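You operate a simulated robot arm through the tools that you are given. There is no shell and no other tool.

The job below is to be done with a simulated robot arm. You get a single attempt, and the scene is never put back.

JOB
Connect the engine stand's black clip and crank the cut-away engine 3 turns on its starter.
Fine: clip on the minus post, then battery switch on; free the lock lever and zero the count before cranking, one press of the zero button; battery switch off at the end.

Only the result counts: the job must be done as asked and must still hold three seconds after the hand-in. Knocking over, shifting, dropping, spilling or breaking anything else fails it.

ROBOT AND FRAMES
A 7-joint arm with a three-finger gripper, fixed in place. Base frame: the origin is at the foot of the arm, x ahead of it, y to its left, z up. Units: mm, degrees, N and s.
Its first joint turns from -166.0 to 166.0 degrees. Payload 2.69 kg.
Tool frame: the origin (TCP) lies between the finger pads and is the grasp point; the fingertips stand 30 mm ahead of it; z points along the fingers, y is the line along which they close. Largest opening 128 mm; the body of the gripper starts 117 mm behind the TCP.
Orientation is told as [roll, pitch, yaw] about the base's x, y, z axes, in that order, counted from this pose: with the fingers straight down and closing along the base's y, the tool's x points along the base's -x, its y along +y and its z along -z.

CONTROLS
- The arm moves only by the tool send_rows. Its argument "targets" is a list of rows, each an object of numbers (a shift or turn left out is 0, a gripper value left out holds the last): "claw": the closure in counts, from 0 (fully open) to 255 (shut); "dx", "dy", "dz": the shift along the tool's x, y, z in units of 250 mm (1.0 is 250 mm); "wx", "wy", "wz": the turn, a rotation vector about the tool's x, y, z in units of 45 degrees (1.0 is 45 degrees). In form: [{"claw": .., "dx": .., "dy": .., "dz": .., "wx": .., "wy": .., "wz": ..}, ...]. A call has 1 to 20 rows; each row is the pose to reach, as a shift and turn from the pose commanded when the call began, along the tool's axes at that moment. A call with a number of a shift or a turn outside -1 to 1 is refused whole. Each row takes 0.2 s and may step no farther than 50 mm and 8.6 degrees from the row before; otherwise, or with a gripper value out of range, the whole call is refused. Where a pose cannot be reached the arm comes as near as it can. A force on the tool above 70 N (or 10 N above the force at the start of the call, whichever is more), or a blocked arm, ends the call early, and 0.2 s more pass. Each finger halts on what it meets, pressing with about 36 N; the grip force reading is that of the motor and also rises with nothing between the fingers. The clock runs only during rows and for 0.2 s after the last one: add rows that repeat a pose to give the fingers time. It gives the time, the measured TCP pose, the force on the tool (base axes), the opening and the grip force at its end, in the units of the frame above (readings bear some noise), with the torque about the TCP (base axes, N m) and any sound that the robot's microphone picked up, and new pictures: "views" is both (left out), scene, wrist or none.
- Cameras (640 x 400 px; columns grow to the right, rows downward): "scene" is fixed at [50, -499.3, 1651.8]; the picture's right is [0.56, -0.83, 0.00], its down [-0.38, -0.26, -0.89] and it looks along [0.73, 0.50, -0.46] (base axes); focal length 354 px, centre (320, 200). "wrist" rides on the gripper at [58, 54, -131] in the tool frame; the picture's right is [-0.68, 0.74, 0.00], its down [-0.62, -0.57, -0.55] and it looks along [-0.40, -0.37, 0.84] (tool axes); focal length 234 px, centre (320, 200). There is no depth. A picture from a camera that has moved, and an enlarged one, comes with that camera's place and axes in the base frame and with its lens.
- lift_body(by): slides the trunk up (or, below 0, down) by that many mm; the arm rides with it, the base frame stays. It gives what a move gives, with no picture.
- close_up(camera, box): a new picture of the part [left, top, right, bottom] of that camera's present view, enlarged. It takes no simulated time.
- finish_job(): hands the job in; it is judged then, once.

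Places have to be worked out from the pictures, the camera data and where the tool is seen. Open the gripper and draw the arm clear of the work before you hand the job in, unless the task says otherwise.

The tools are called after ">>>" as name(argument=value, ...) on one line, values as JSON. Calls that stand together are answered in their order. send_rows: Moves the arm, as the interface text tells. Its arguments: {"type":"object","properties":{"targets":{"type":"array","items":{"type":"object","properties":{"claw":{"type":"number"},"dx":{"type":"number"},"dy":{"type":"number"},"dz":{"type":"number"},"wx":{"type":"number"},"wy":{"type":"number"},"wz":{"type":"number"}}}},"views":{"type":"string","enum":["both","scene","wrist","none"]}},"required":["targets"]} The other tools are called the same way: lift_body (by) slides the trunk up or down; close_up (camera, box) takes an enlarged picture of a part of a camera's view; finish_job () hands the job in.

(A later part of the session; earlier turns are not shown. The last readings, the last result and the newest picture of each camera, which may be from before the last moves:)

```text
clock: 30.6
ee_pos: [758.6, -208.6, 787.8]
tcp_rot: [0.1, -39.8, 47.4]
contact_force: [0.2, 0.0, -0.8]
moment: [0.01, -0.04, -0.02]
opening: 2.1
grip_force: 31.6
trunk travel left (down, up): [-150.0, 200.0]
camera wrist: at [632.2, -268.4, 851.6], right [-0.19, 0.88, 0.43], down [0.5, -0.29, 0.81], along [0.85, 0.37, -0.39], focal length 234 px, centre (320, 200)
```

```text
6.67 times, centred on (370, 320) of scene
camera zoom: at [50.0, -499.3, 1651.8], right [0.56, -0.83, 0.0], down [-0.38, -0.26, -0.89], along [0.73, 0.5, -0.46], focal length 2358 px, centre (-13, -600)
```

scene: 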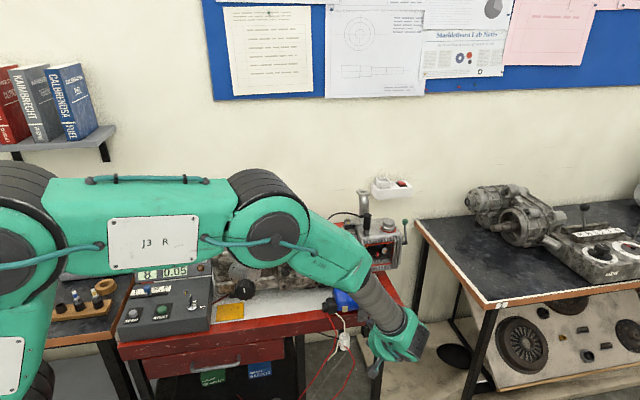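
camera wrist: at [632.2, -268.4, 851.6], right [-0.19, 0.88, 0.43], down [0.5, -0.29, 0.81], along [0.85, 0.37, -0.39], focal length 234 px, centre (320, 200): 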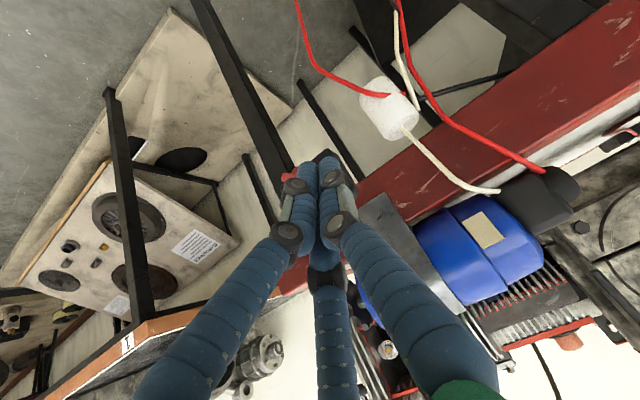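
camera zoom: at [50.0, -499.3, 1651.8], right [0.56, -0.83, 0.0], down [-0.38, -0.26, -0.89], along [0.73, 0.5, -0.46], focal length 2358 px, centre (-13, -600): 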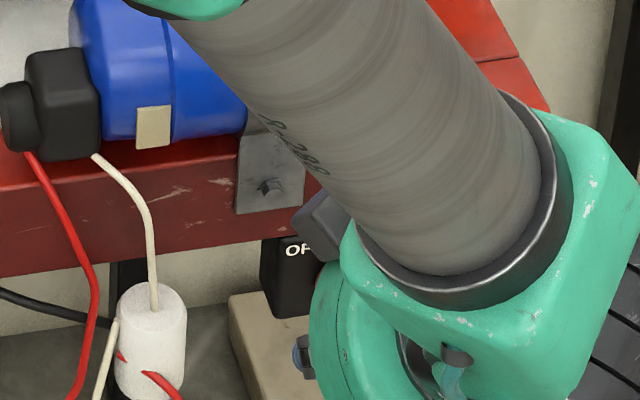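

With L≈23 mm bar half-length at 45°, the finger should push +u at a height just above the axis. I move in to the start point left of the bar's upper end, still clear of it.

>>> send_rows(targets=[{"dx": -0.0235, "dy": -0.004, "dz": 0.0488}, {"dx": -0.0471, "dy": -0.009, "dz": 0.0976}, {"dx": -0.0706, "dy": -0.013, "dz": 0.1464}], views="wrist")

>>> close_up(camera="wrist", box=[230, 110, 350, 210])

>>> close_up(camera="scene", box=[335, 290, 405, 350])

```text
clock: 31.4
ee_pos: [786.0, -183.3, 770.1]
tcp_rot: [-0.1, -39.7, 47.2]
contact_force: [-0.1, 0.4, -1.6]
moment: [0.02, -0.01, 0.04]
opening: 1.8
grip_force: 31.5
trunk travel left (down, up): [-150.0, 200.0]
camera wrist: at [659.7, -243.2, 834.7], right [-0.19, 0.88, 0.43], down [0.5, -0.29, 0.82], along [0.85, 0.37, -0.38], focal length 234 px, centre (320, 200)
```

wrist: 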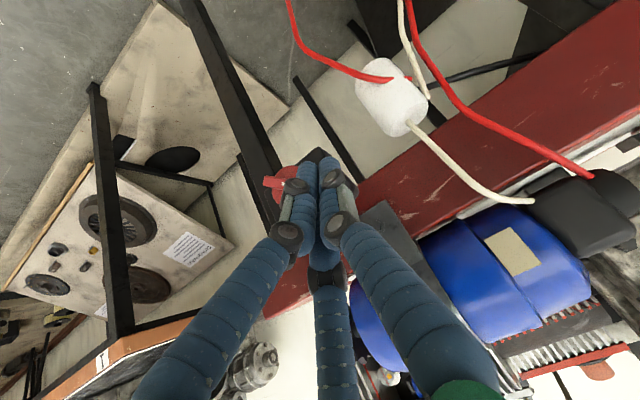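

```text
4.00 times, centred on (290, 160) of wrist
camera zoom: at [659.7, -243.2, 834.7], right [-0.19, 0.88, 0.43], down [0.5, -0.29, 0.82], along [0.85, 0.37, -0.38], focal length 937 px, centre (440, 360)
```

zoom: 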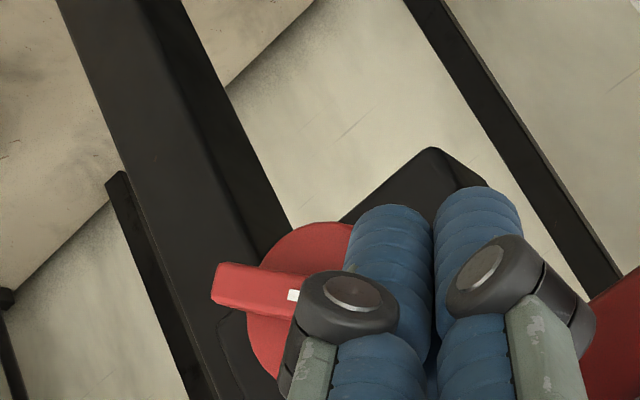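

```text
6.67 times, centred on (370, 320) of scene
camera zoom: at [50.0, -499.3, 1651.8], right [0.56, -0.83, 0.0], down [-0.38, -0.26, -0.89], along [0.73, 0.5, -0.46], focal length 2358 px, centre (-13, -600)
```

zoom: 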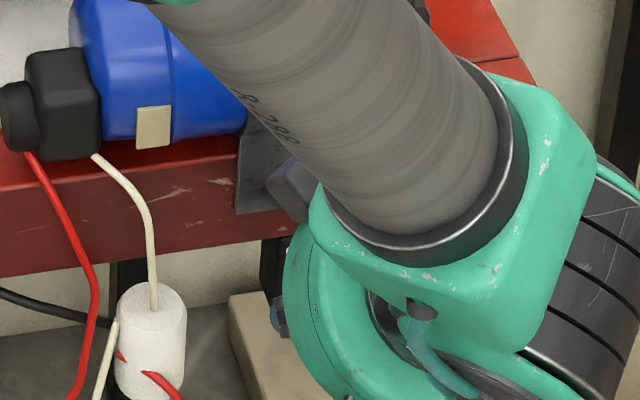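

Finger tip bottom is a few mm above the axis and clear left of the bar. I push +u by 22 mm and look.

>>> send_rows(targets=[{"dy": -0.024}, {"dy": -0.048}, {"dy": -0.07}, {"dy": -0.088}], views="wrist")

>>> close_up(camera="wrist", box=[230, 110, 350, 210])

```text
clock: 32.4
ee_pos: [802.6, -199.4, 771.1]
tcp_rot: [0.0, -39.8, 47.4]
contact_force: [-0.5, -0.5, -0.3]
moment: [-0.02, -0.04, 0.0]
opening: 2.0
grip_force: 31.6
trunk travel left (down, up): [-150.0, 200.0]
camera wrist: at [676.1, -258.5, 835.5], right [-0.19, 0.88, 0.43], down [0.5, -0.29, 0.82], along [0.85, 0.37, -0.38], focal length 234 px, centre (320, 200)
```

wrist: 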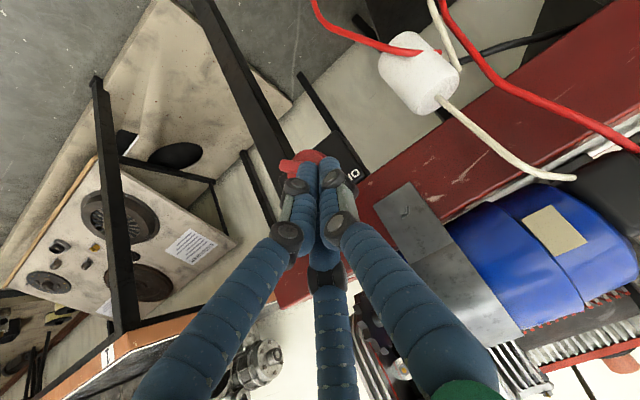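

```text
4.00 times, centred on (290, 160) of wrist
camera zoom: at [676.1, -258.5, 835.5], right [-0.19, 0.88, 0.43], down [0.5, -0.29, 0.82], along [0.85, 0.37, -0.38], focal length 937 px, centre (440, 360)
```

zoom: 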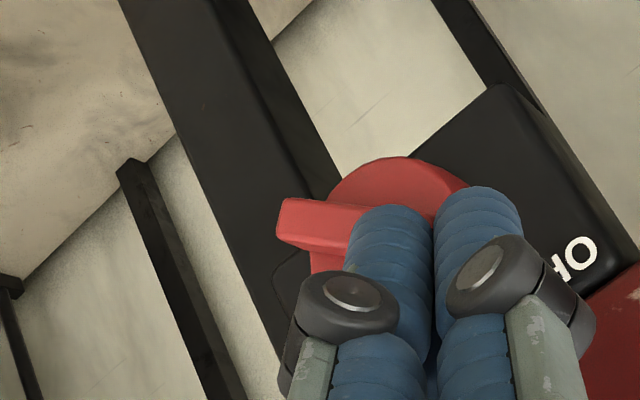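

No rotation and no force: the tip is passing in front of the bar. I feel forward (+v) a few mm from here to find the bar's front face.

>>> send_rows(targets=[{"dx": -0.0061, "dz": 0.0051}, {"dx": -0.0123, "dz": 0.0102}], views="none")

```text
clock: 33.0
ee_pos: [805.6, -196.0, 771.4]
tcp_rot: [-0.1, -39.9, 47.3]
contact_force: [-0.7, -0.6, 0.5]
moment: [0.02, 0.01, -0.03]
opening: 1.7
grip_force: 31.9
trunk travel left (down, up): [-150.0, 200.0]
```

>>> send_rows(targets=[{"dx": -0.0061, "dz": 0.0051}, {"dx": -0.0123, "dz": 0.0102}], views="none")

>>> close_up(camera="wrist", box=[230, 110, 350, 210])

```text
clock: 33.6
ee_pos: [808.3, -193.4, 771.5]
tcp_rot: [-0.1, -39.8, 47.3]
contact_force: [-0.2, 1.0, -0.3]
moment: [0.0, -0.02, 0.01]
opening: 2.2
grip_force: 31.2
trunk travel left (down, up): [-150.0, 200.0]
```

```text
4.00 times, centred on (290, 160) of wrist
camera zoom: at [681.4, -252.2, 835.3], right [-0.19, 0.88, 0.43], down [0.5, -0.29, 0.82], along [0.85, 0.37, -0.38], focal length 937 px, centre (440, 360)
```

zoom: 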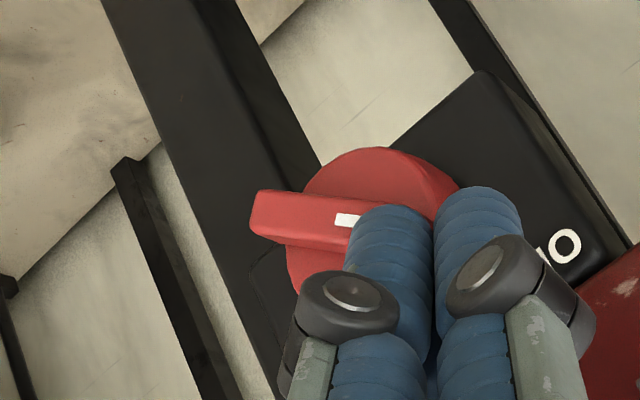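

Combining views, the knob's disc face is nearer v 434 with the axis about (745, z 728), so I was too shallow and high. I back off left, tilt to 60°, and set the tip deeper and lower.

>>> send_rows(targets=[{"dy": 0.042}, {"dy": 0.0844}, {"dy": 0.0844, "dx": 0.0123, "dz": 0.0097, "wy": -0.15}, {"dy": 0.0844, "dx": 0.0245, "dz": 0.0195, "wy": -0.3}, {"dy": 0.0844, "dx": 0.0368, "dz": 0.0292, "wy": -0.449}], views="wrist")

>>> close_up(camera="wrist", box=[230, 110, 350, 210])

>>> close_up(camera="scene", box=[335, 290, 405, 350])

```text
clock: 34.8
ee_pos: [791.6, -180.7, 759.4]
tcp_rot: [-0.1, -60.1, 47.4]
contact_force: [0.1, -0.3, 0.4]
moment: [-0.04, 0.08, 0.03]
opening: 2.1
grip_force: 31.1
trunk travel left (down, up): [-150.0, 200.0]
camera wrist: at [655.5, -250.5, 775.4], right [-0.31, 0.75, 0.59], down [0.3, -0.51, 0.81], along [0.9, 0.43, -0.07], focal length 234 px, centre (320, 200)
```

wrist: 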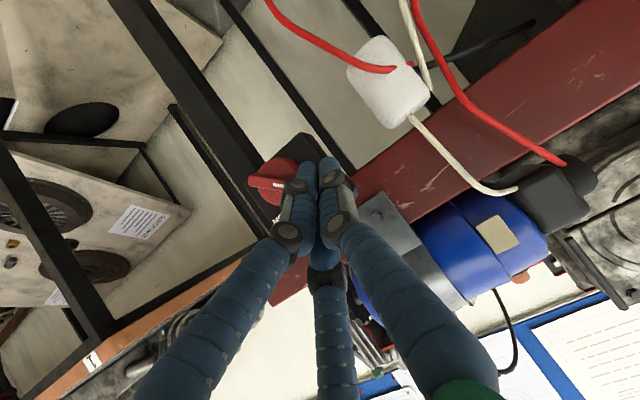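

```text
4.00 times, centred on (290, 160) of wrist
camera zoom: at [655.5, -250.5, 775.4], right [-0.31, 0.75, 0.59], down [0.3, -0.51, 0.81], along [0.9, 0.43, -0.07], focal length 937 px, centre (440, 360)
```

zoom: 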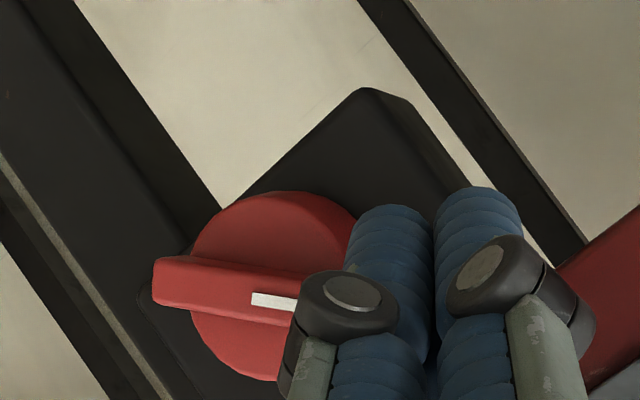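

```text
6.67 times, centred on (370, 320) of scene
camera zoom: at [50.0, -499.3, 1651.8], right [0.56, -0.83, 0.0], down [-0.38, -0.26, -0.89], along [0.73, 0.5, -0.46], focal length 2358 px, centre (-13, -600)
```

zoom: 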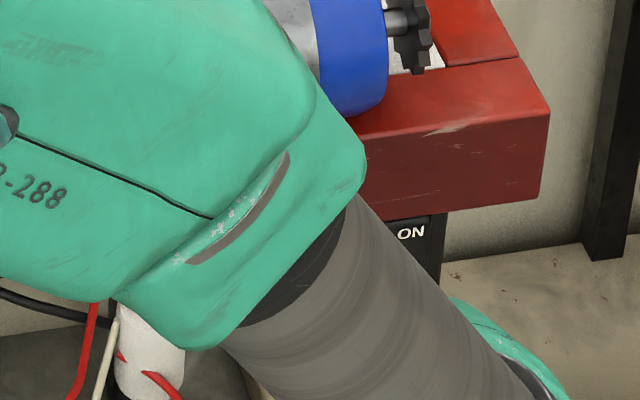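

Now the front view gives a clean fit: axis at (744.5, z 728), disc face v ≈ 435. The tip is at the right depth and height; I push +u by 20 mm.

>>> send_rows(targets=[{"dy": -0.024}, {"dy": -0.044}, {"dy": -0.064}, {"dy": -0.08}], views="wrist")

>>> close_up(camera="wrist", box=[230, 110, 350, 210])

```text
clock: 35.8
ee_pos: [807.1, -195.9, 759.4]
tcp_rot: [-0.1, -59.9, 47.4]
contact_force: [0.1, 0.1, -1.2]
moment: [0.0, 0.0, 0.03]
opening: 2.0
grip_force: 31.7
trunk travel left (down, up): [-150.0, 200.0]
camera wrist: at [670.5, -264.4, 775.3], right [-0.31, 0.75, 0.58], down [0.3, -0.51, 0.81], along [0.9, 0.43, -0.07], focal length 234 px, centre (320, 200)
```

wrist: 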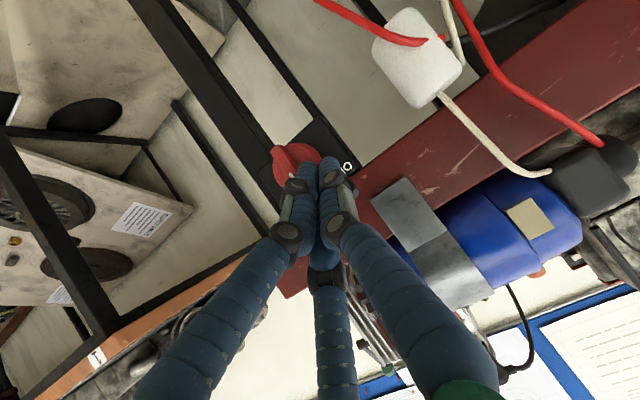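

```text
4.00 times, centred on (290, 160) of wrist
camera zoom: at [670.5, -264.4, 775.3], right [-0.31, 0.75, 0.58], down [0.3, -0.51, 0.81], along [0.9, 0.43, -0.07], focal length 937 px, centre (440, 360)
```

zoom: 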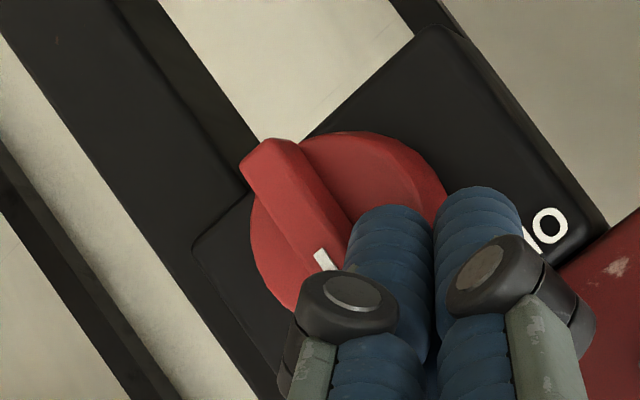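

The bar is turning: it is now about vertical. I push another 9 mm to bring it to ON.

>>> send_rows(targets=[{"dy": -0.012}, {"dy": -0.024}, {"dy": -0.036}], views="wrist")

>>> close_up(camera="wrist", box=[230, 110, 350, 210])

```text
clock: 36.6
ee_pos: [812.2, -200.0, 759.8]
tcp_rot: [0.0, -60.0, 47.3]
contact_force: [-6.3, 2.1, 1.7]
moment: [0.09, 0.07, 0.03]
opening: 2.0
grip_force: 31.2
trunk travel left (down, up): [-150.0, 200.0]
camera wrist: at [676.0, -269.8, 775.4], right [-0.31, 0.75, 0.59], down [0.3, -0.51, 0.81], along [0.9, 0.43, -0.07], focal length 234 px, centre (320, 200)
```

wrist: 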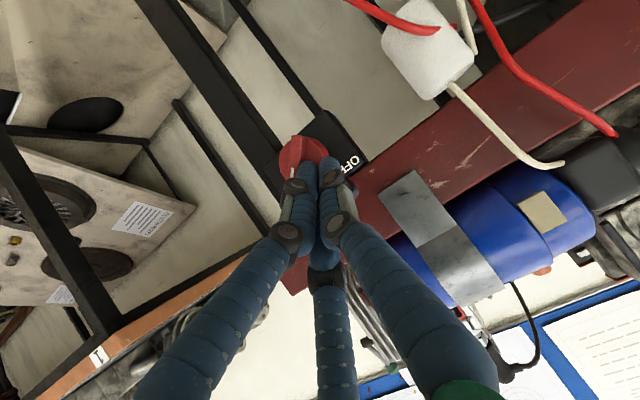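

```text
4.00 times, centred on (290, 160) of wrist
camera zoom: at [676.0, -269.8, 775.4], right [-0.31, 0.75, 0.59], down [0.3, -0.51, 0.81], along [0.9, 0.43, -0.07], focal length 937 px, centre (440, 360)
```

zoom: 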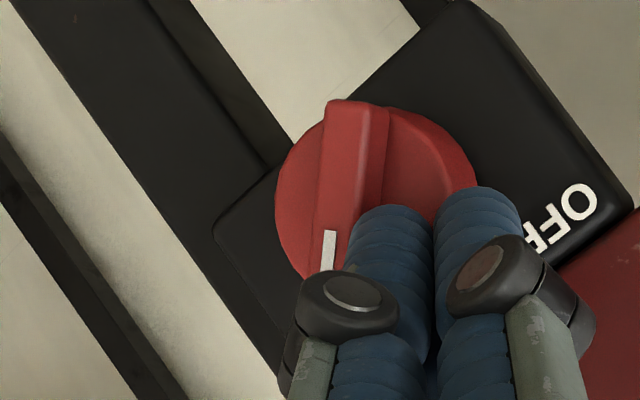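

The mark now points to ON and the knob resists with about 6 N, so it is at its stop. I back off and retreat to verify.

>>> send_rows(targets=[{"dy": 0.048}, {"dy": 0.048, "dx": 0.03, "dz": -0.106}, {"dy": 0.048, "dx": 0.06, "dz": -0.21}, {"dy": 0.048, "dx": 0.091, "dz": -0.317}], views="wrist")

>>> close_up(camera="wrist", box=[250, 110, 370, 210])

```text
clock: 37.6
ee_pos: [751.1, -252.2, 779.9]
tcp_rot: [-0.1, -60.0, 47.4]
contact_force: [-0.1, -0.3, -0.9]
moment: [0.0, 0.01, 0.02]
opening: 2.2
grip_force: 31.3
trunk travel left (down, up): [-150.0, 200.0]
camera wrist: at [614.1, -321.7, 796.0], right [-0.31, 0.75, 0.59], down [0.3, -0.51, 0.81], along [0.9, 0.43, -0.07], focal length 234 px, centre (320, 200)
```

wrist: 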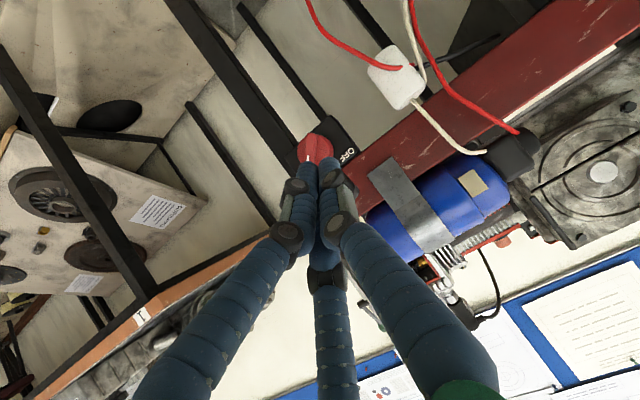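

```text
4.00 times, centred on (310, 160) of wrist
camera zoom: at [614.1, -321.7, 796.0], right [-0.31, 0.75, 0.59], down [0.3, -0.51, 0.81], along [0.9, 0.43, -0.07], focal length 937 px, centre (360, 360)
```

zoom: 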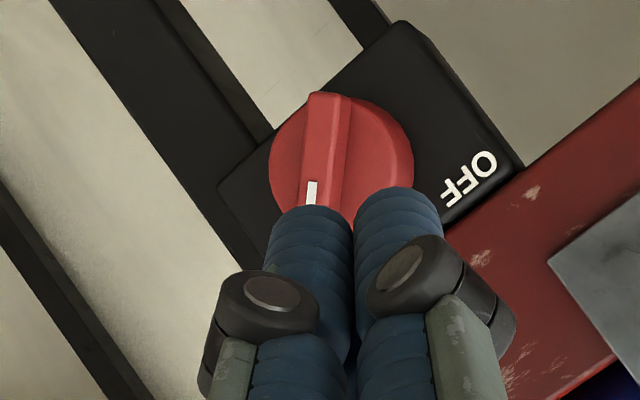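

The knob holds at ON. I retract and rotate the tool back to vertical in two calls, rising, then check the switch with the scene camera.

>>> send_rows(targets=[{"dx": -0.0474, "dy": 0.016, "dz": -0.0458, "wy": 0.1334}, {"dx": -0.0948, "dy": 0.032, "dz": -0.0916, "wy": 0.2668}, {"dx": -0.1422, "dy": 0.048, "dz": -0.1374, "wy": 0.4002}, {"dx": -0.1896, "dy": 0.064, "dz": -0.1832, "wy": 0.5336}, {"dx": -0.237, "dy": 0.08, "dz": -0.229, "wy": 0.667}], views="none")

>>> send_rows(targets=[{"dx": -0.04, "dy": 0.04, "dz": -0.0692, "wy": 0.1334}, {"dx": -0.08, "dy": 0.08, "dz": -0.1384, "wy": 0.2668}, {"dx": -0.12, "dy": 0.12, "dz": -0.2076, "wy": 0.4002}, {"dx": -0.16, "dy": 0.16, "dz": -0.2768, "wy": 0.5336}, {"dx": -0.2, "dy": 0.2, "dz": -0.346, "wy": 0.667}], views="none")

>>> close_up(camera="scene", box=[350, 310, 400, 345])

```text
clock: 38.8
ee_pos: [721.2, -252.6, 858.9]
tcp_rot: [0.0, -29.9, 47.4]
contact_force: [0.4, 0.1, -0.5]
moment: [0.02, 0.03, 0.01]
opening: 1.9
grip_force: 31.2
trunk travel left (down, up): [-150.0, 200.0]
```

```text
clock: 40.0
ee_pos: [685.3, -218.1, 959.3]
tcp_rot: [0.0, 0.1, 47.3]
contact_force: [0.5, 0.2, -0.3]
moment: [0.0, 0.0, -0.01]
opening: 2.1
grip_force: 31.5
trunk travel left (down, up): [-150.0, 200.0]
```

```text
11.43 times, centred on (375, 328) of scene
camera zoom: at [50.0, -499.3, 1651.8], right [0.56, -0.83, 0.0], down [-0.38, -0.26, -0.89], along [0.73, 0.5, -0.46], focal length 4043 px, centre (-309, -1257)
```

zoom: 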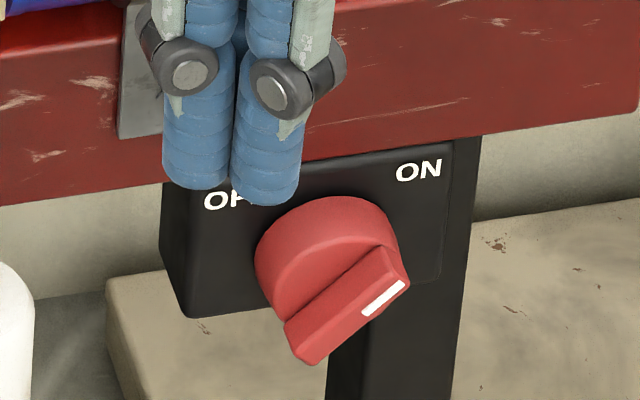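

The scene view confirms the battery switch at ON. Next I go towards the LOCK lever for a close look from the wrist camera.

>>> send_rows(targets=[{"dx": -0.0647, "dy": 0.1413, "dz": -0.08}, {"dx": -0.1293, "dy": 0.2827, "dz": -0.16}, {"dx": -0.194, "dy": 0.424, "dz": -0.24}, {"dx": -0.2587, "dy": 0.5653, "dz": -0.32}, {"dx": -0.3233, "dy": 0.7067, "dz": -0.4}, {"dx": -0.388, "dy": 0.848, "dz": -0.48}], views="none")

>>> send_rows(targets=[{"dx": -0.16, "dz": -0.08}, {"dx": -0.32, "dz": -0.16}], views="both")

```text
clock: 41.4
ee_pos: [592.8, -2.2, 1079.6]
tcp_rot: [0.0, 0.0, 47.3]
contact_force: [0.6, -0.1, 0.4]
moment: [0.03, 0.0, -0.02]
opening: 2.1
grip_force: 31.6
trunk travel left (down, up): [-150.0, 200.0]
```

```text
clock: 42.0
ee_pos: [647.8, 55.7, 1118.4]
tcp_rot: [0.0, 0.0, 47.4]
contact_force: [0.4, 0.0, 0.0]
moment: [0.04, 0.03, -0.01]
opening: 2.2
grip_force: 31.6
trunk travel left (down, up): [-150.0, 200.0]
camera wrist: at [569.4, 48.4, 1250.5], right [-0.08, 1.0, 0.0], down [0.83, 0.07, 0.55], along [0.55, 0.05, -0.84], focal length 234 px, centre (320, 200)
```

scene: 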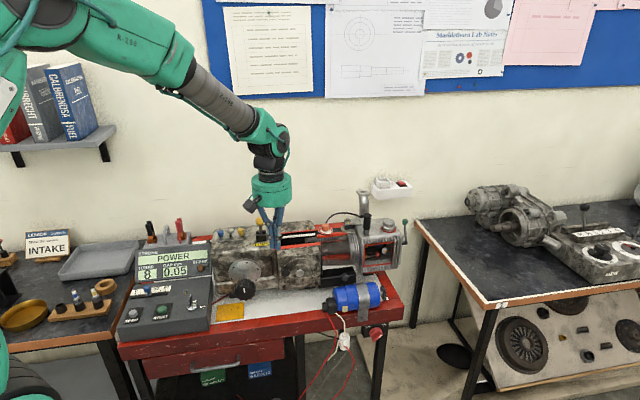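
wrist: 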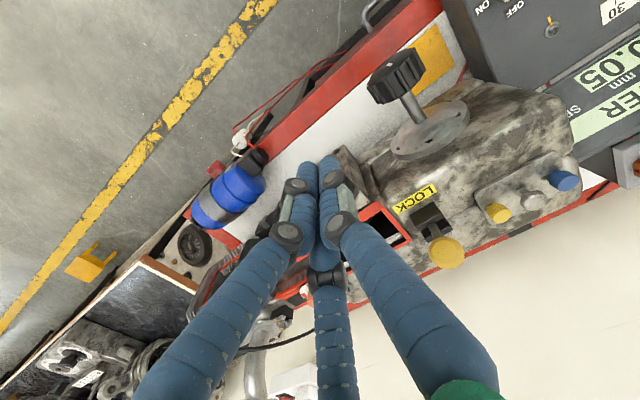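

>>> close_up(camera="wrist", box=[380, 170, 500, 290])

>>> close_up(camera="scene", box=[235, 200, 305, 260])

```text
3.33 times, centred on (440, 230) of wrist
camera zoom: at [569.4, 48.4, 1250.5], right [-0.08, 1.0, 0.0], down [0.83, 0.07, 0.55], along [0.55, 0.05, -0.84], focal length 781 px, centre (-80, 100)
```

zoom: 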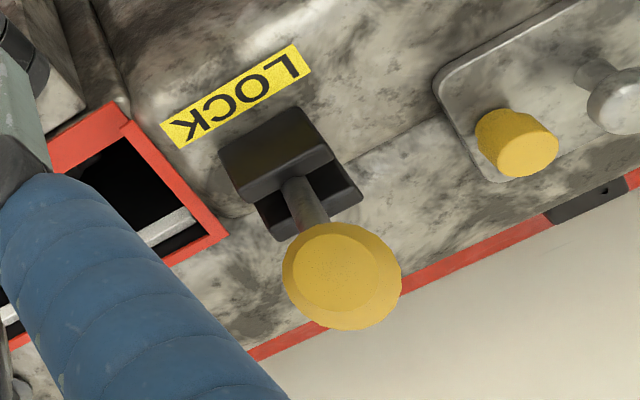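

```text
6.67 times, centred on (270, 230) of scene
camera zoom: at [50.0, -499.3, 1651.8], right [0.56, -0.83, 0.0], down [-0.38, -0.26, -0.89], along [0.73, 0.5, -0.46], focal length 2358 px, centre (653, 0)
```

zoom: 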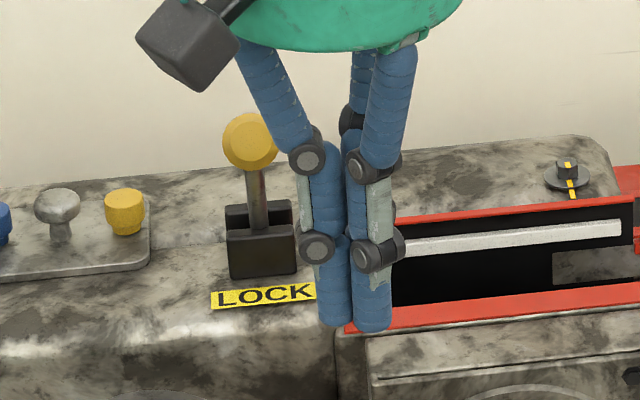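

The lever leans forward (−v) over the LOCK label: ball ≈ (406, 592, 1114), base ≈ (409, 640, 1030). I come in front of the ball with closed fingers to push it back (+v).

>>> send_rows(targets=[{"dx": -0.1, "dy": 0.06, "dz": -0.046}, {"dx": -0.2, "dy": 0.12, "dz": -0.046}, {"dx": -0.3, "dy": 0.134, "dz": -0.046}], views="both")

>>> close_up(camera="scene", box=[235, 200, 305, 260])

>>> close_up(camera="wrist", box=[290, 130, 430, 250])

```text
clock: 42.8
ee_pos: [674.4, 132.5, 1130.7]
tcp_rot: [0.0, 0.0, 47.2]
contact_force: [0.3, 0.3, 0.1]
moment: [-0.03, -0.02, 0.04]
opening: 2.2
grip_force: 31.7
trunk travel left (down, up): [-150.0, 200.0]
camera wrist: at [595.5, 126.0, 1261.8], right [-0.08, 1.0, 0.0], down [0.83, 0.07, 0.55], along [0.55, 0.04, -0.84], focal length 234 px, centre (320, 200)
```

scene: 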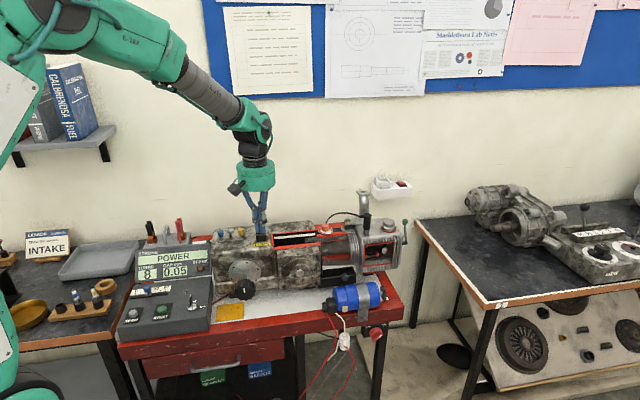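
wrist: 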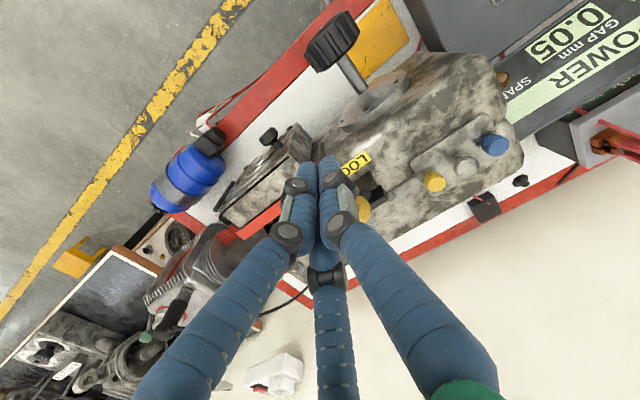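

```text
6.67 times, centred on (270, 230) of scene
camera zoom: at [50.0, -499.3, 1651.8], right [0.56, -0.83, 0.0], down [-0.38, -0.26, -0.89], along [0.73, 0.5, -0.46], focal length 2358 px, centre (653, 0)
```

zoom: 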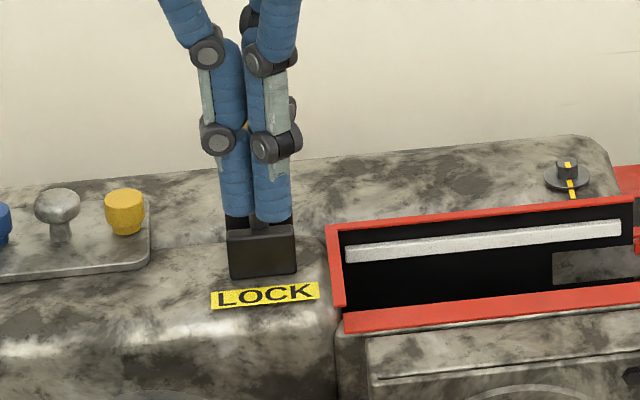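

```text
3.33 times, centred on (360, 190) of wrist
camera zoom: at [595.5, 126.0, 1261.8], right [-0.08, 1.0, 0.0], down [0.83, 0.07, 0.55], along [0.55, 0.04, -0.84], focal length 781 px, centre (187, 233)
```

zoom: 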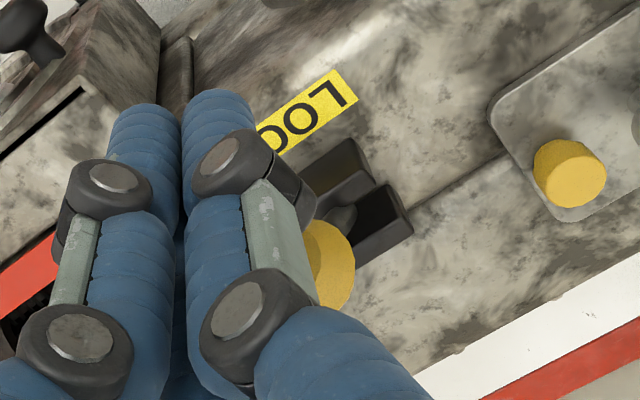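

Finger is in front of the ball with ~16 mm gap. I push +v 45 mm and watch.

>>> send_rows(targets=[{"dx": -0.04}, {"dx": -0.08}, {"dx": -0.12}, {"dx": -0.15}, {"dx": -0.18}], views="wrist")

>>> close_up(camera="scene", box=[235, 200, 305, 260])

>>> close_up(camera="wrist", box=[290, 130, 430, 250])

```text
clock: 44.0
ee_pos: [705.3, 165.8, 1129.5]
tcp_rot: [0.0, 0.0, 47.3]
contact_force: [-0.9, 0.0, 0.6]
moment: [0.04, -0.03, 0.01]
opening: 2.2
grip_force: 31.4
trunk travel left (down, up): [-150.0, 200.0]
camera wrist: at [626.0, 159.2, 1262.0], right [-0.08, 1.0, 0.0], down [0.83, 0.07, 0.55], along [0.55, 0.05, -0.84], focal length 234 px, centre (320, 200)
```

wrist: 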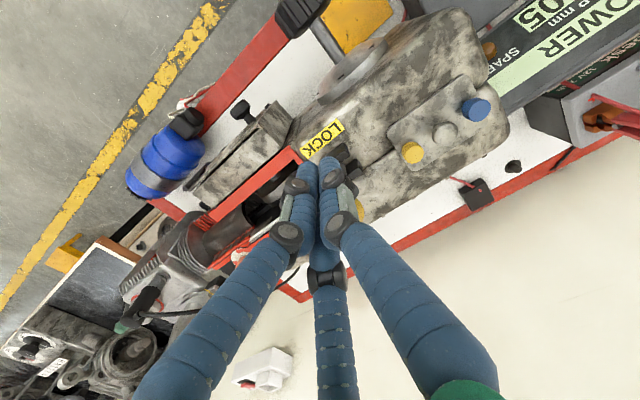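

```text
6.67 times, centred on (270, 230) of scene
camera zoom: at [50.0, -499.3, 1651.8], right [0.56, -0.83, 0.0], down [-0.38, -0.26, -0.89], along [0.73, 0.5, -0.46], focal length 2358 px, centre (653, 0)
```

zoom: 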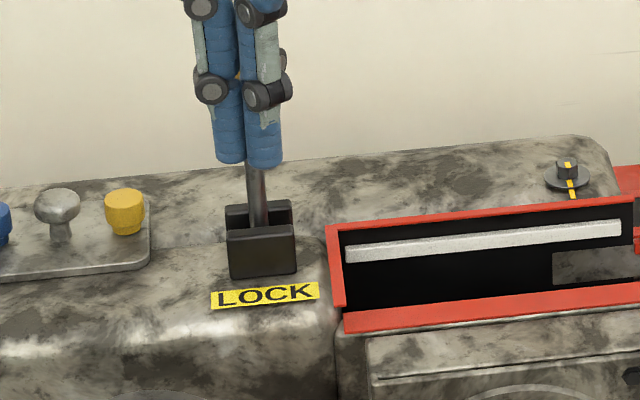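

```text
3.33 times, centred on (360, 190) of wrist
camera zoom: at [626.0, 159.2, 1262.0], right [-0.08, 1.0, 0.0], down [0.83, 0.07, 0.55], along [0.55, 0.05, -0.84], focal length 781 px, centre (187, 233)
```

zoom: 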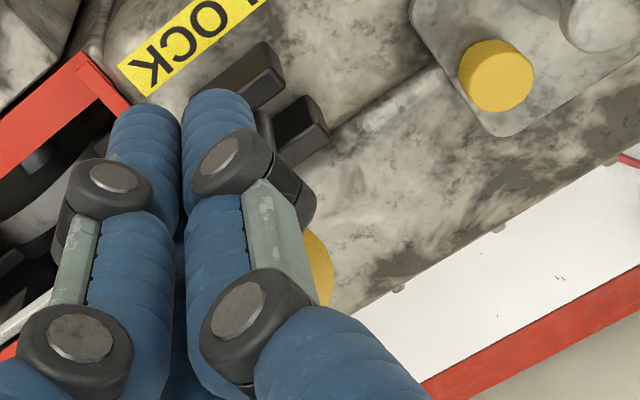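

The lever moved with the finger without resistance and is now near upright. I keep pushing +v in stages until it meets a stop.

>>> send_rows(targets=[{"dx": -0.04}, {"dx": -0.08}, {"dx": -0.12}, {"dx": -0.16}], views="none")

>>> close_up(camera="scene", box=[235, 200, 305, 260])

>>> close_up(camera="wrist", box=[270, 110, 410, 230])

```text
clock: 45.0
ee_pos: [733.4, 195.3, 1130.0]
tcp_rot: [0.0, 0.0, 47.3]
contact_force: [0.2, -0.7, 0.5]
moment: [0.02, 0.0, 0.02]
opening: 1.9
grip_force: 31.7
trunk travel left (down, up): [-150.0, 200.0]
```

```text
6.67 times, centred on (270, 230) of scene
camera zoom: at [50.0, -499.3, 1651.8], right [0.56, -0.83, 0.0], down [-0.38, -0.26, -0.89], along [0.73, 0.5, -0.46], focal length 2358 px, centre (653, 0)
```

zoom: 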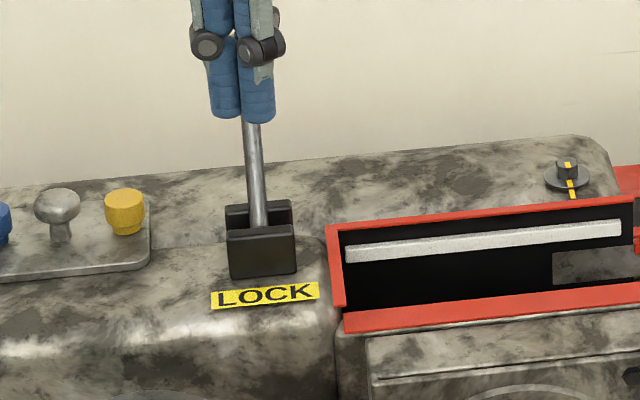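

```text
3.33 times, centred on (340, 170) of wrist
camera zoom: at [653.3, 188.2, 1262.8], right [-0.08, 1.0, 0.0], down [0.83, 0.07, 0.55], along [0.55, 0.05, -0.84], focal length 781 px, centre (253, 300)
```

zoom: 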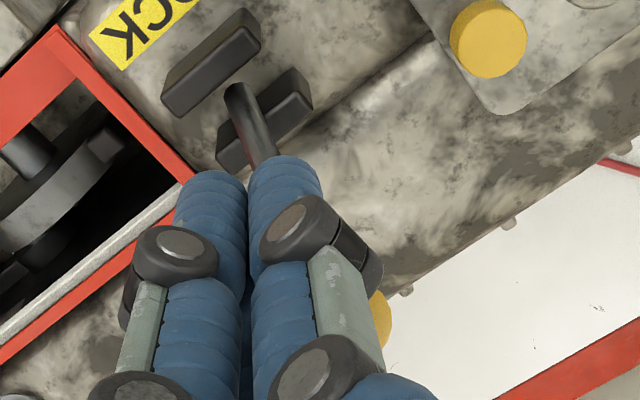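

>>> send_rows(targets=[{"dx": -0.03}, {"dx": -0.06}, {"dx": -0.09}], views="none")

>>> close_up(camera="wrist", box=[270, 110, 410, 230])

```text
clock: 45.8
ee_pos: [738.8, 201.9, 1129.1]
tcp_rot: [0.2, 0.9, 47.2]
contact_force: [-22.5, -25.0, 12.4]
moment: [-0.47, -0.12, -0.12]
opening: 1.8
grip_force: 31.3
trunk travel left (down, up): [-150.0, 200.0]
stopped in row 3: the force on the tool passed its limit at 80 N (the readings are from after the stop); the commanded pose is now the measured one
```

```text
3.33 times, centred on (340, 170) of wrist
camera zoom: at [661.5, 195.7, 1262.5], right [-0.08, 1.0, -0.01], down [0.84, 0.07, 0.54], along [0.54, 0.04, -0.84], focal length 781 px, centre (253, 300)
```

zoom: 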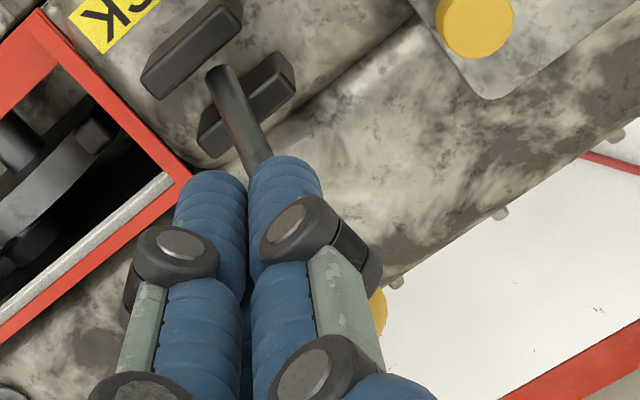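

The lever hit its back stop. I back off toward the front and check the lever and the stand.

>>> send_rows(targets=[{"dx": 0.04}, {"dx": 0.14}, {"dx": 0.3}, {"dx": 0.48}], views="both")

>>> close_up(camera="scene", box=[235, 200, 305, 260])

>>> close_up(camera="scene", box=[120, 200, 220, 260])

```text
clock: 46.8
ee_pos: [659.9, 117.5, 1131.0]
tcp_rot: [0.2, 0.9, 47.3]
contact_force: [-0.6, 0.3, 0.6]
moment: [0.02, -0.02, -0.03]
opening: 2.1
grip_force: 31.6
trunk travel left (down, up): [-150.0, 200.0]
camera wrist: at [582.2, 110.7, 1263.1], right [-0.08, 1.0, -0.01], down [0.84, 0.07, 0.54], along [0.54, 0.04, -0.84], focal length 234 px, centre (320, 200)
```

scene: 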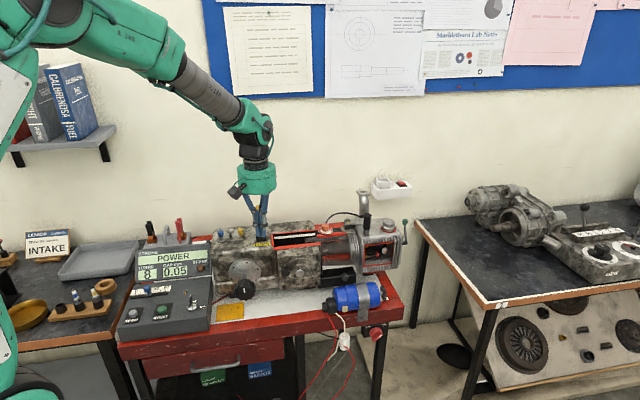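
wrist: 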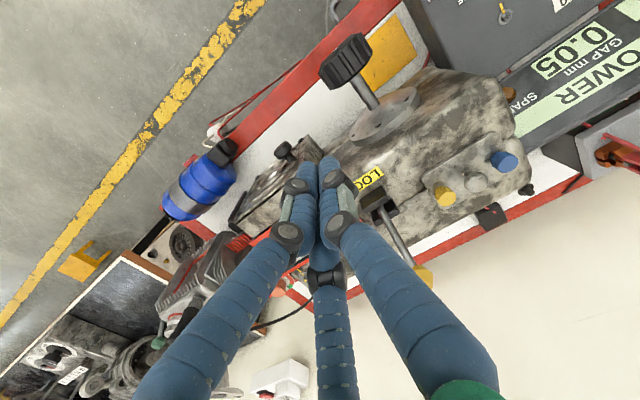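

```text
6.67 times, centred on (270, 230) of scene
camera zoom: at [50.0, -499.3, 1651.8], right [0.56, -0.83, 0.0], down [-0.38, -0.26, -0.89], along [0.73, 0.5, -0.46], focal length 2358 px, centre (653, 0)
```

zoom: 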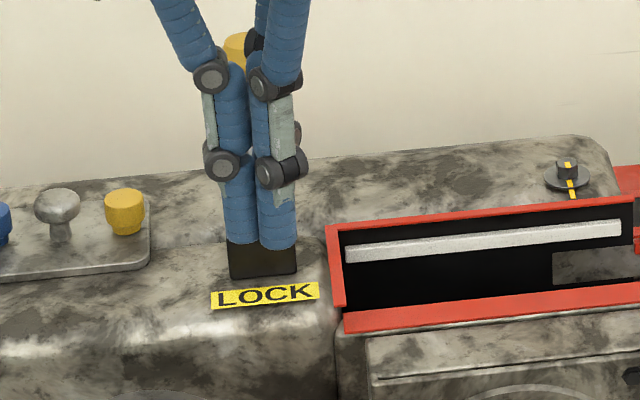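

```text
6.40 times, centred on (170, 230) of scene
camera zoom: at [50.0, -499.3, 1651.8], right [0.56, -0.83, 0.0], down [-0.38, -0.26, -0.89], along [0.73, 0.5, -0.46], focal length 2264 px, centre (1280, 8)
```

zoom: 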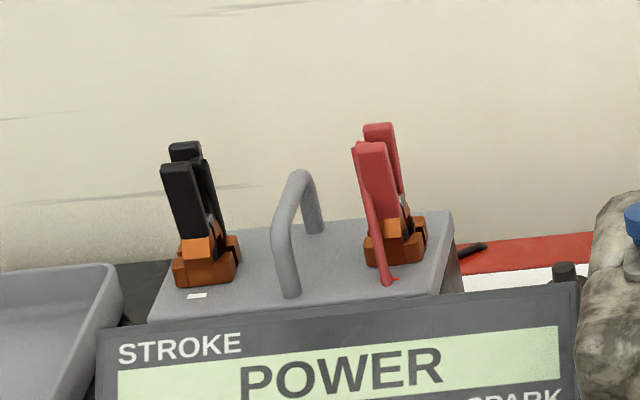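

The lever is back against its free stop and the clips are unchanged. Next I cross at safe height to above the ZERO button.

>>> send_rows(targets=[{"dy": 0.157, "dz": 0.016, "wy": -0.004}, {"dy": 0.314, "dz": 0.032, "wy": -0.008}, {"dy": 0.47, "dz": 0.048, "wy": -0.012}, {"dy": 0.627, "dz": 0.064, "wy": -0.016}, {"dy": 0.784, "dx": -0.004, "dz": 0.08, "wy": -0.02}], views="none")

>>> send_rows(targets=[{"dy": 0.157, "dz": 0.02}, {"dy": 0.314, "dz": 0.06}, {"dy": 0.47, "dz": 0.12}, {"dy": 0.627, "dz": 0.18}, {"dy": 0.784, "dz": 0.24}], views="both")

>>> close_up(camera="scene", box=[235, 190, 305, 260])

```text
clock: 48.0
ee_pos: [516.4, 251.3, 1110.6]
tcp_rot: [0.2, 0.0, 47.3]
contact_force: [0.3, -1.0, -0.1]
moment: [0.01, 0.0, -0.01]
opening: 2.2
grip_force: 31.7
trunk travel left (down, up): [-150.0, 200.0]
```

```text
clock: 49.2
ee_pos: [371.9, 386.5, 1049.4]
tcp_rot: [0.2, -0.1, 47.2]
contact_force: [0.2, -0.1, 0.3]
moment: [0.0, 0.03, 0.02]
opening: 1.8
grip_force: 31.4
trunk travel left (down, up): [-150.0, 200.0]
camera wrist: at [293.2, 377.7, 1182.4], right [-0.08, 1.0, 0.0], down [0.83, 0.07, 0.55], along [0.55, 0.05, -0.84], focal length 234 px, centre (320, 200)
```

scene: 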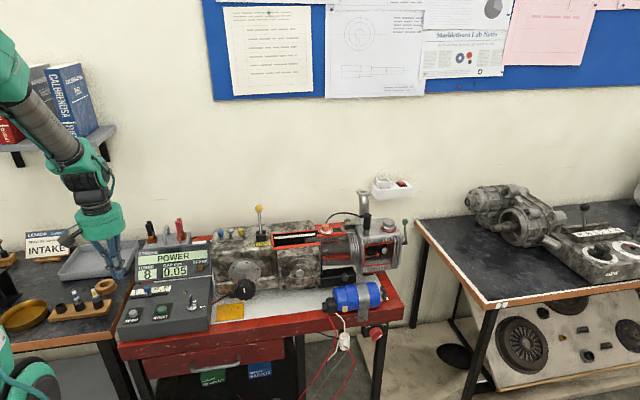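
wrist: 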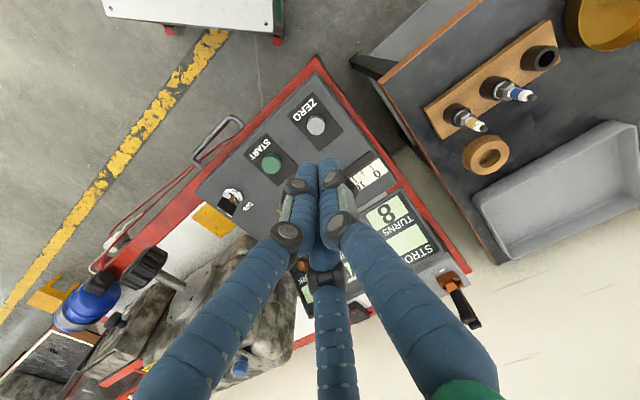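

```text
5.71 times, centred on (270, 225) of scene
camera zoom: at [50.0, -499.3, 1651.8], right [0.56, -0.83, 0.0], down [-0.38, -0.26, -0.89], along [0.73, 0.5, -0.46], focal length 2021 px, centre (606, 57)
```

zoom: 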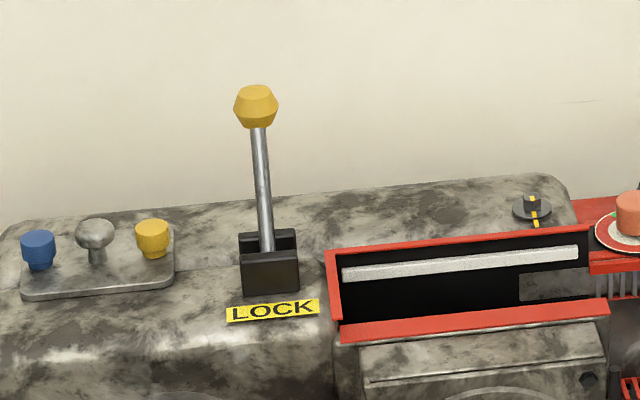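

>>> close_up(camera="wrist", box=[240, 90, 340, 180])

```text
4.44 times, centred on (290, 135) of wrist
camera zoom: at [293.2, 377.7, 1182.4], right [-0.08, 1.0, 0.0], down [0.83, 0.07, 0.55], along [0.55, 0.05, -0.84], focal length 1041 px, centre (453, 489)
```

zoom: 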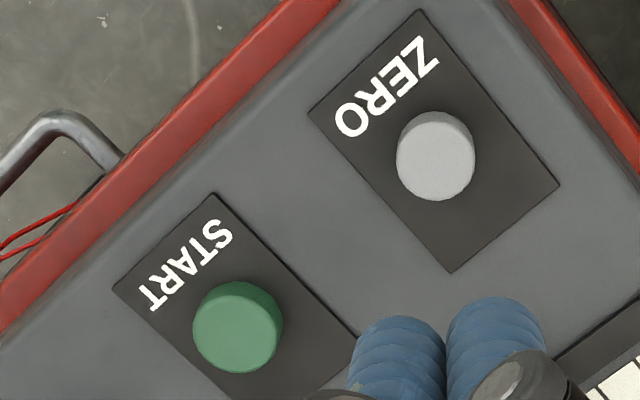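

ZERO estimates average to about (17.5, 535.5). I descend to hover with the closed tips about 15 mm above the cap and check in both views.

>>> send_rows(targets=[{"dx": 0.003, "dy": -0.02, "dz": 0.13}, {"dx": 0.003, "dy": -0.02, "dz": 0.26}, {"dx": 0.003, "dy": -0.02, "dz": 0.38}, {"dx": 0.003, "dy": -0.02, "dz": 0.47}], views="wrist")

>>> close_up(camera="scene", box=[115, 285, 165, 330])

>>> close_up(camera="wrist", box=[270, 110, 370, 200])

```text
clock: 50.2
ee_pos: [374.9, 382.4, 932.3]
tcp_rot: [0.2, -0.1, 47.2]
contact_force: [0.6, 1.5, 1.1]
moment: [-0.01, -0.07, 0.0]
opening: 2.2
grip_force: 31.5
trunk travel left (down, up): [-150.0, 200.0]
camera wrist: at [295.7, 373.8, 1064.3], right [-0.08, 1.0, 0.0], down [0.83, 0.07, 0.55], along [0.55, 0.05, -0.84], focal length 234 px, centre (320, 200)
```

wrist: 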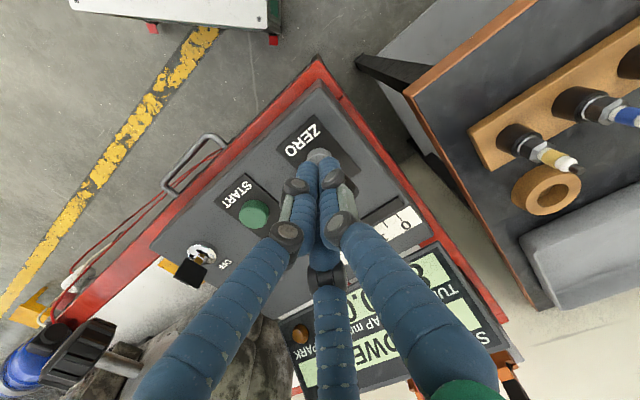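

```text
8.89 times, centred on (140, 308) of scene
camera zoom: at [50.0, -499.3, 1651.8], right [0.56, -0.83, 0.0], down [-0.38, -0.26, -0.89], along [0.73, 0.5, -0.46], focal length 3144 px, centre (1920, -756)
```

zoom: 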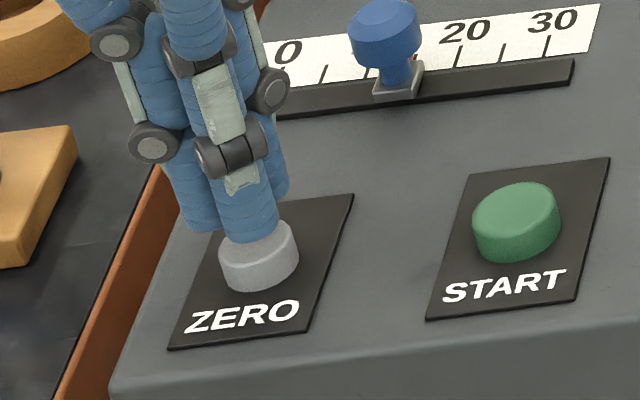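

```text
4.44 times, centred on (320, 155) of wrist
camera zoom: at [295.7, 373.8, 1064.3], right [-0.08, 1.0, 0.0], down [0.83, 0.07, 0.55], along [0.55, 0.05, -0.84], focal length 1041 px, centre (320, 400)
```

zoom: 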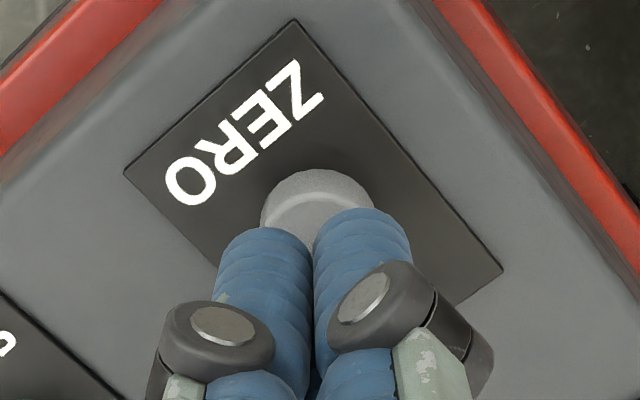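

Tips are right over the ZERO cap. I press down in small steps watching force and sound.

>>> send_rows(targets=[{"dz": 0.02}, {"dz": 0.04}, {"dz": 0.056}], views="none")

>>> close_up(camera="scene", box=[115, 240, 205, 330])

```text
clock: 51.0
ee_pos: [375.1, 382.4, 919.0]
tcp_rot: [0.2, -0.2, 47.2]
contact_force: [0.0, 0.0, 1.5]
moment: [0.0, -0.01, -0.03]
opening: 5.8
grip_force: 31.2
trunk travel left (down, up): [-150.0, 200.0]
heard: click
```

```text
4.44 times, centred on (160, 285) of scene
camera zoom: at [50.0, -499.3, 1651.8], right [0.56, -0.83, 0.0], down [-0.38, -0.26, -0.89], along [0.73, 0.5, -0.46], focal length 1572 px, centre (1031, -178)
```

zoom: 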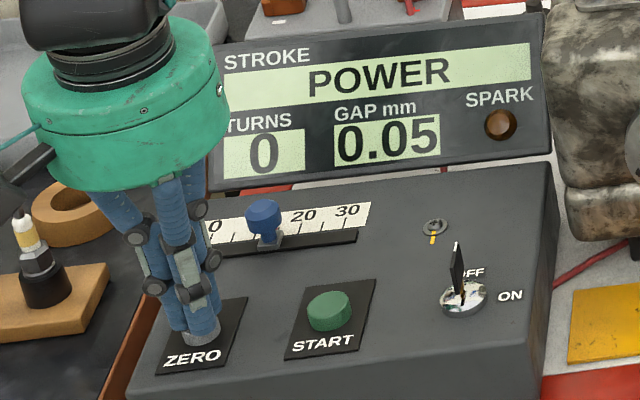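

Click heard and TURNS reads 0. I lift straight off so it is a single press.

>>> send_rows(targets=[{"dz": -0.06}, {"dz": -0.14}, {"dz": -0.24}], views="wrist")

>>> close_up(camera="scene", box=[115, 240, 205, 330])

```text
clock: 51.8
ee_pos: [376.0, 381.8, 979.4]
tcp_rot: [0.2, -0.1, 47.2]
contact_force: [-0.5, 1.1, 0.2]
moment: [0.01, 0.03, 0.02]
opening: 2.0
grip_force: 31.9
trunk travel left (down, up): [-150.0, 200.0]
camera wrist: at [296.8, 373.6, 1111.4], right [-0.08, 1.0, 0.0], down [0.83, 0.07, 0.55], along [0.54, 0.05, -0.84], focal length 234 px, centre (320, 200)
```

wrist: 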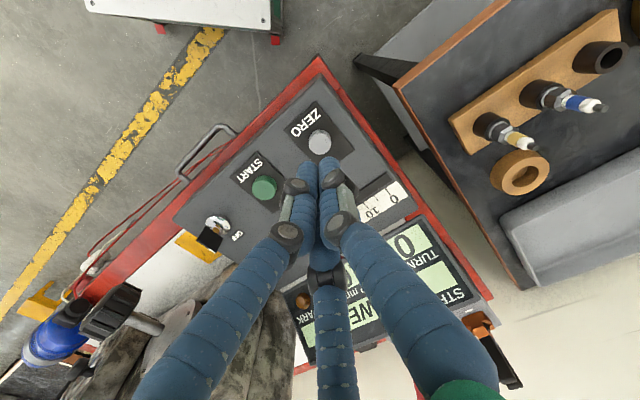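

```text
4.44 times, centred on (160, 285) of scene
camera zoom: at [50.0, -499.3, 1651.8], right [0.56, -0.83, 0.0], down [-0.38, -0.26, -0.89], along [0.73, 0.5, -0.46], focal length 1572 px, centre (1031, -178)
```

zoom: 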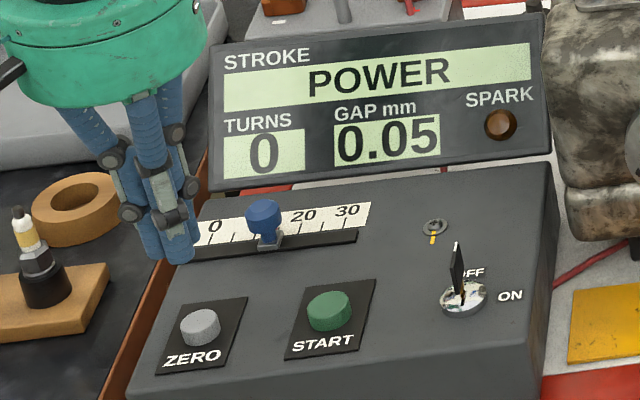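

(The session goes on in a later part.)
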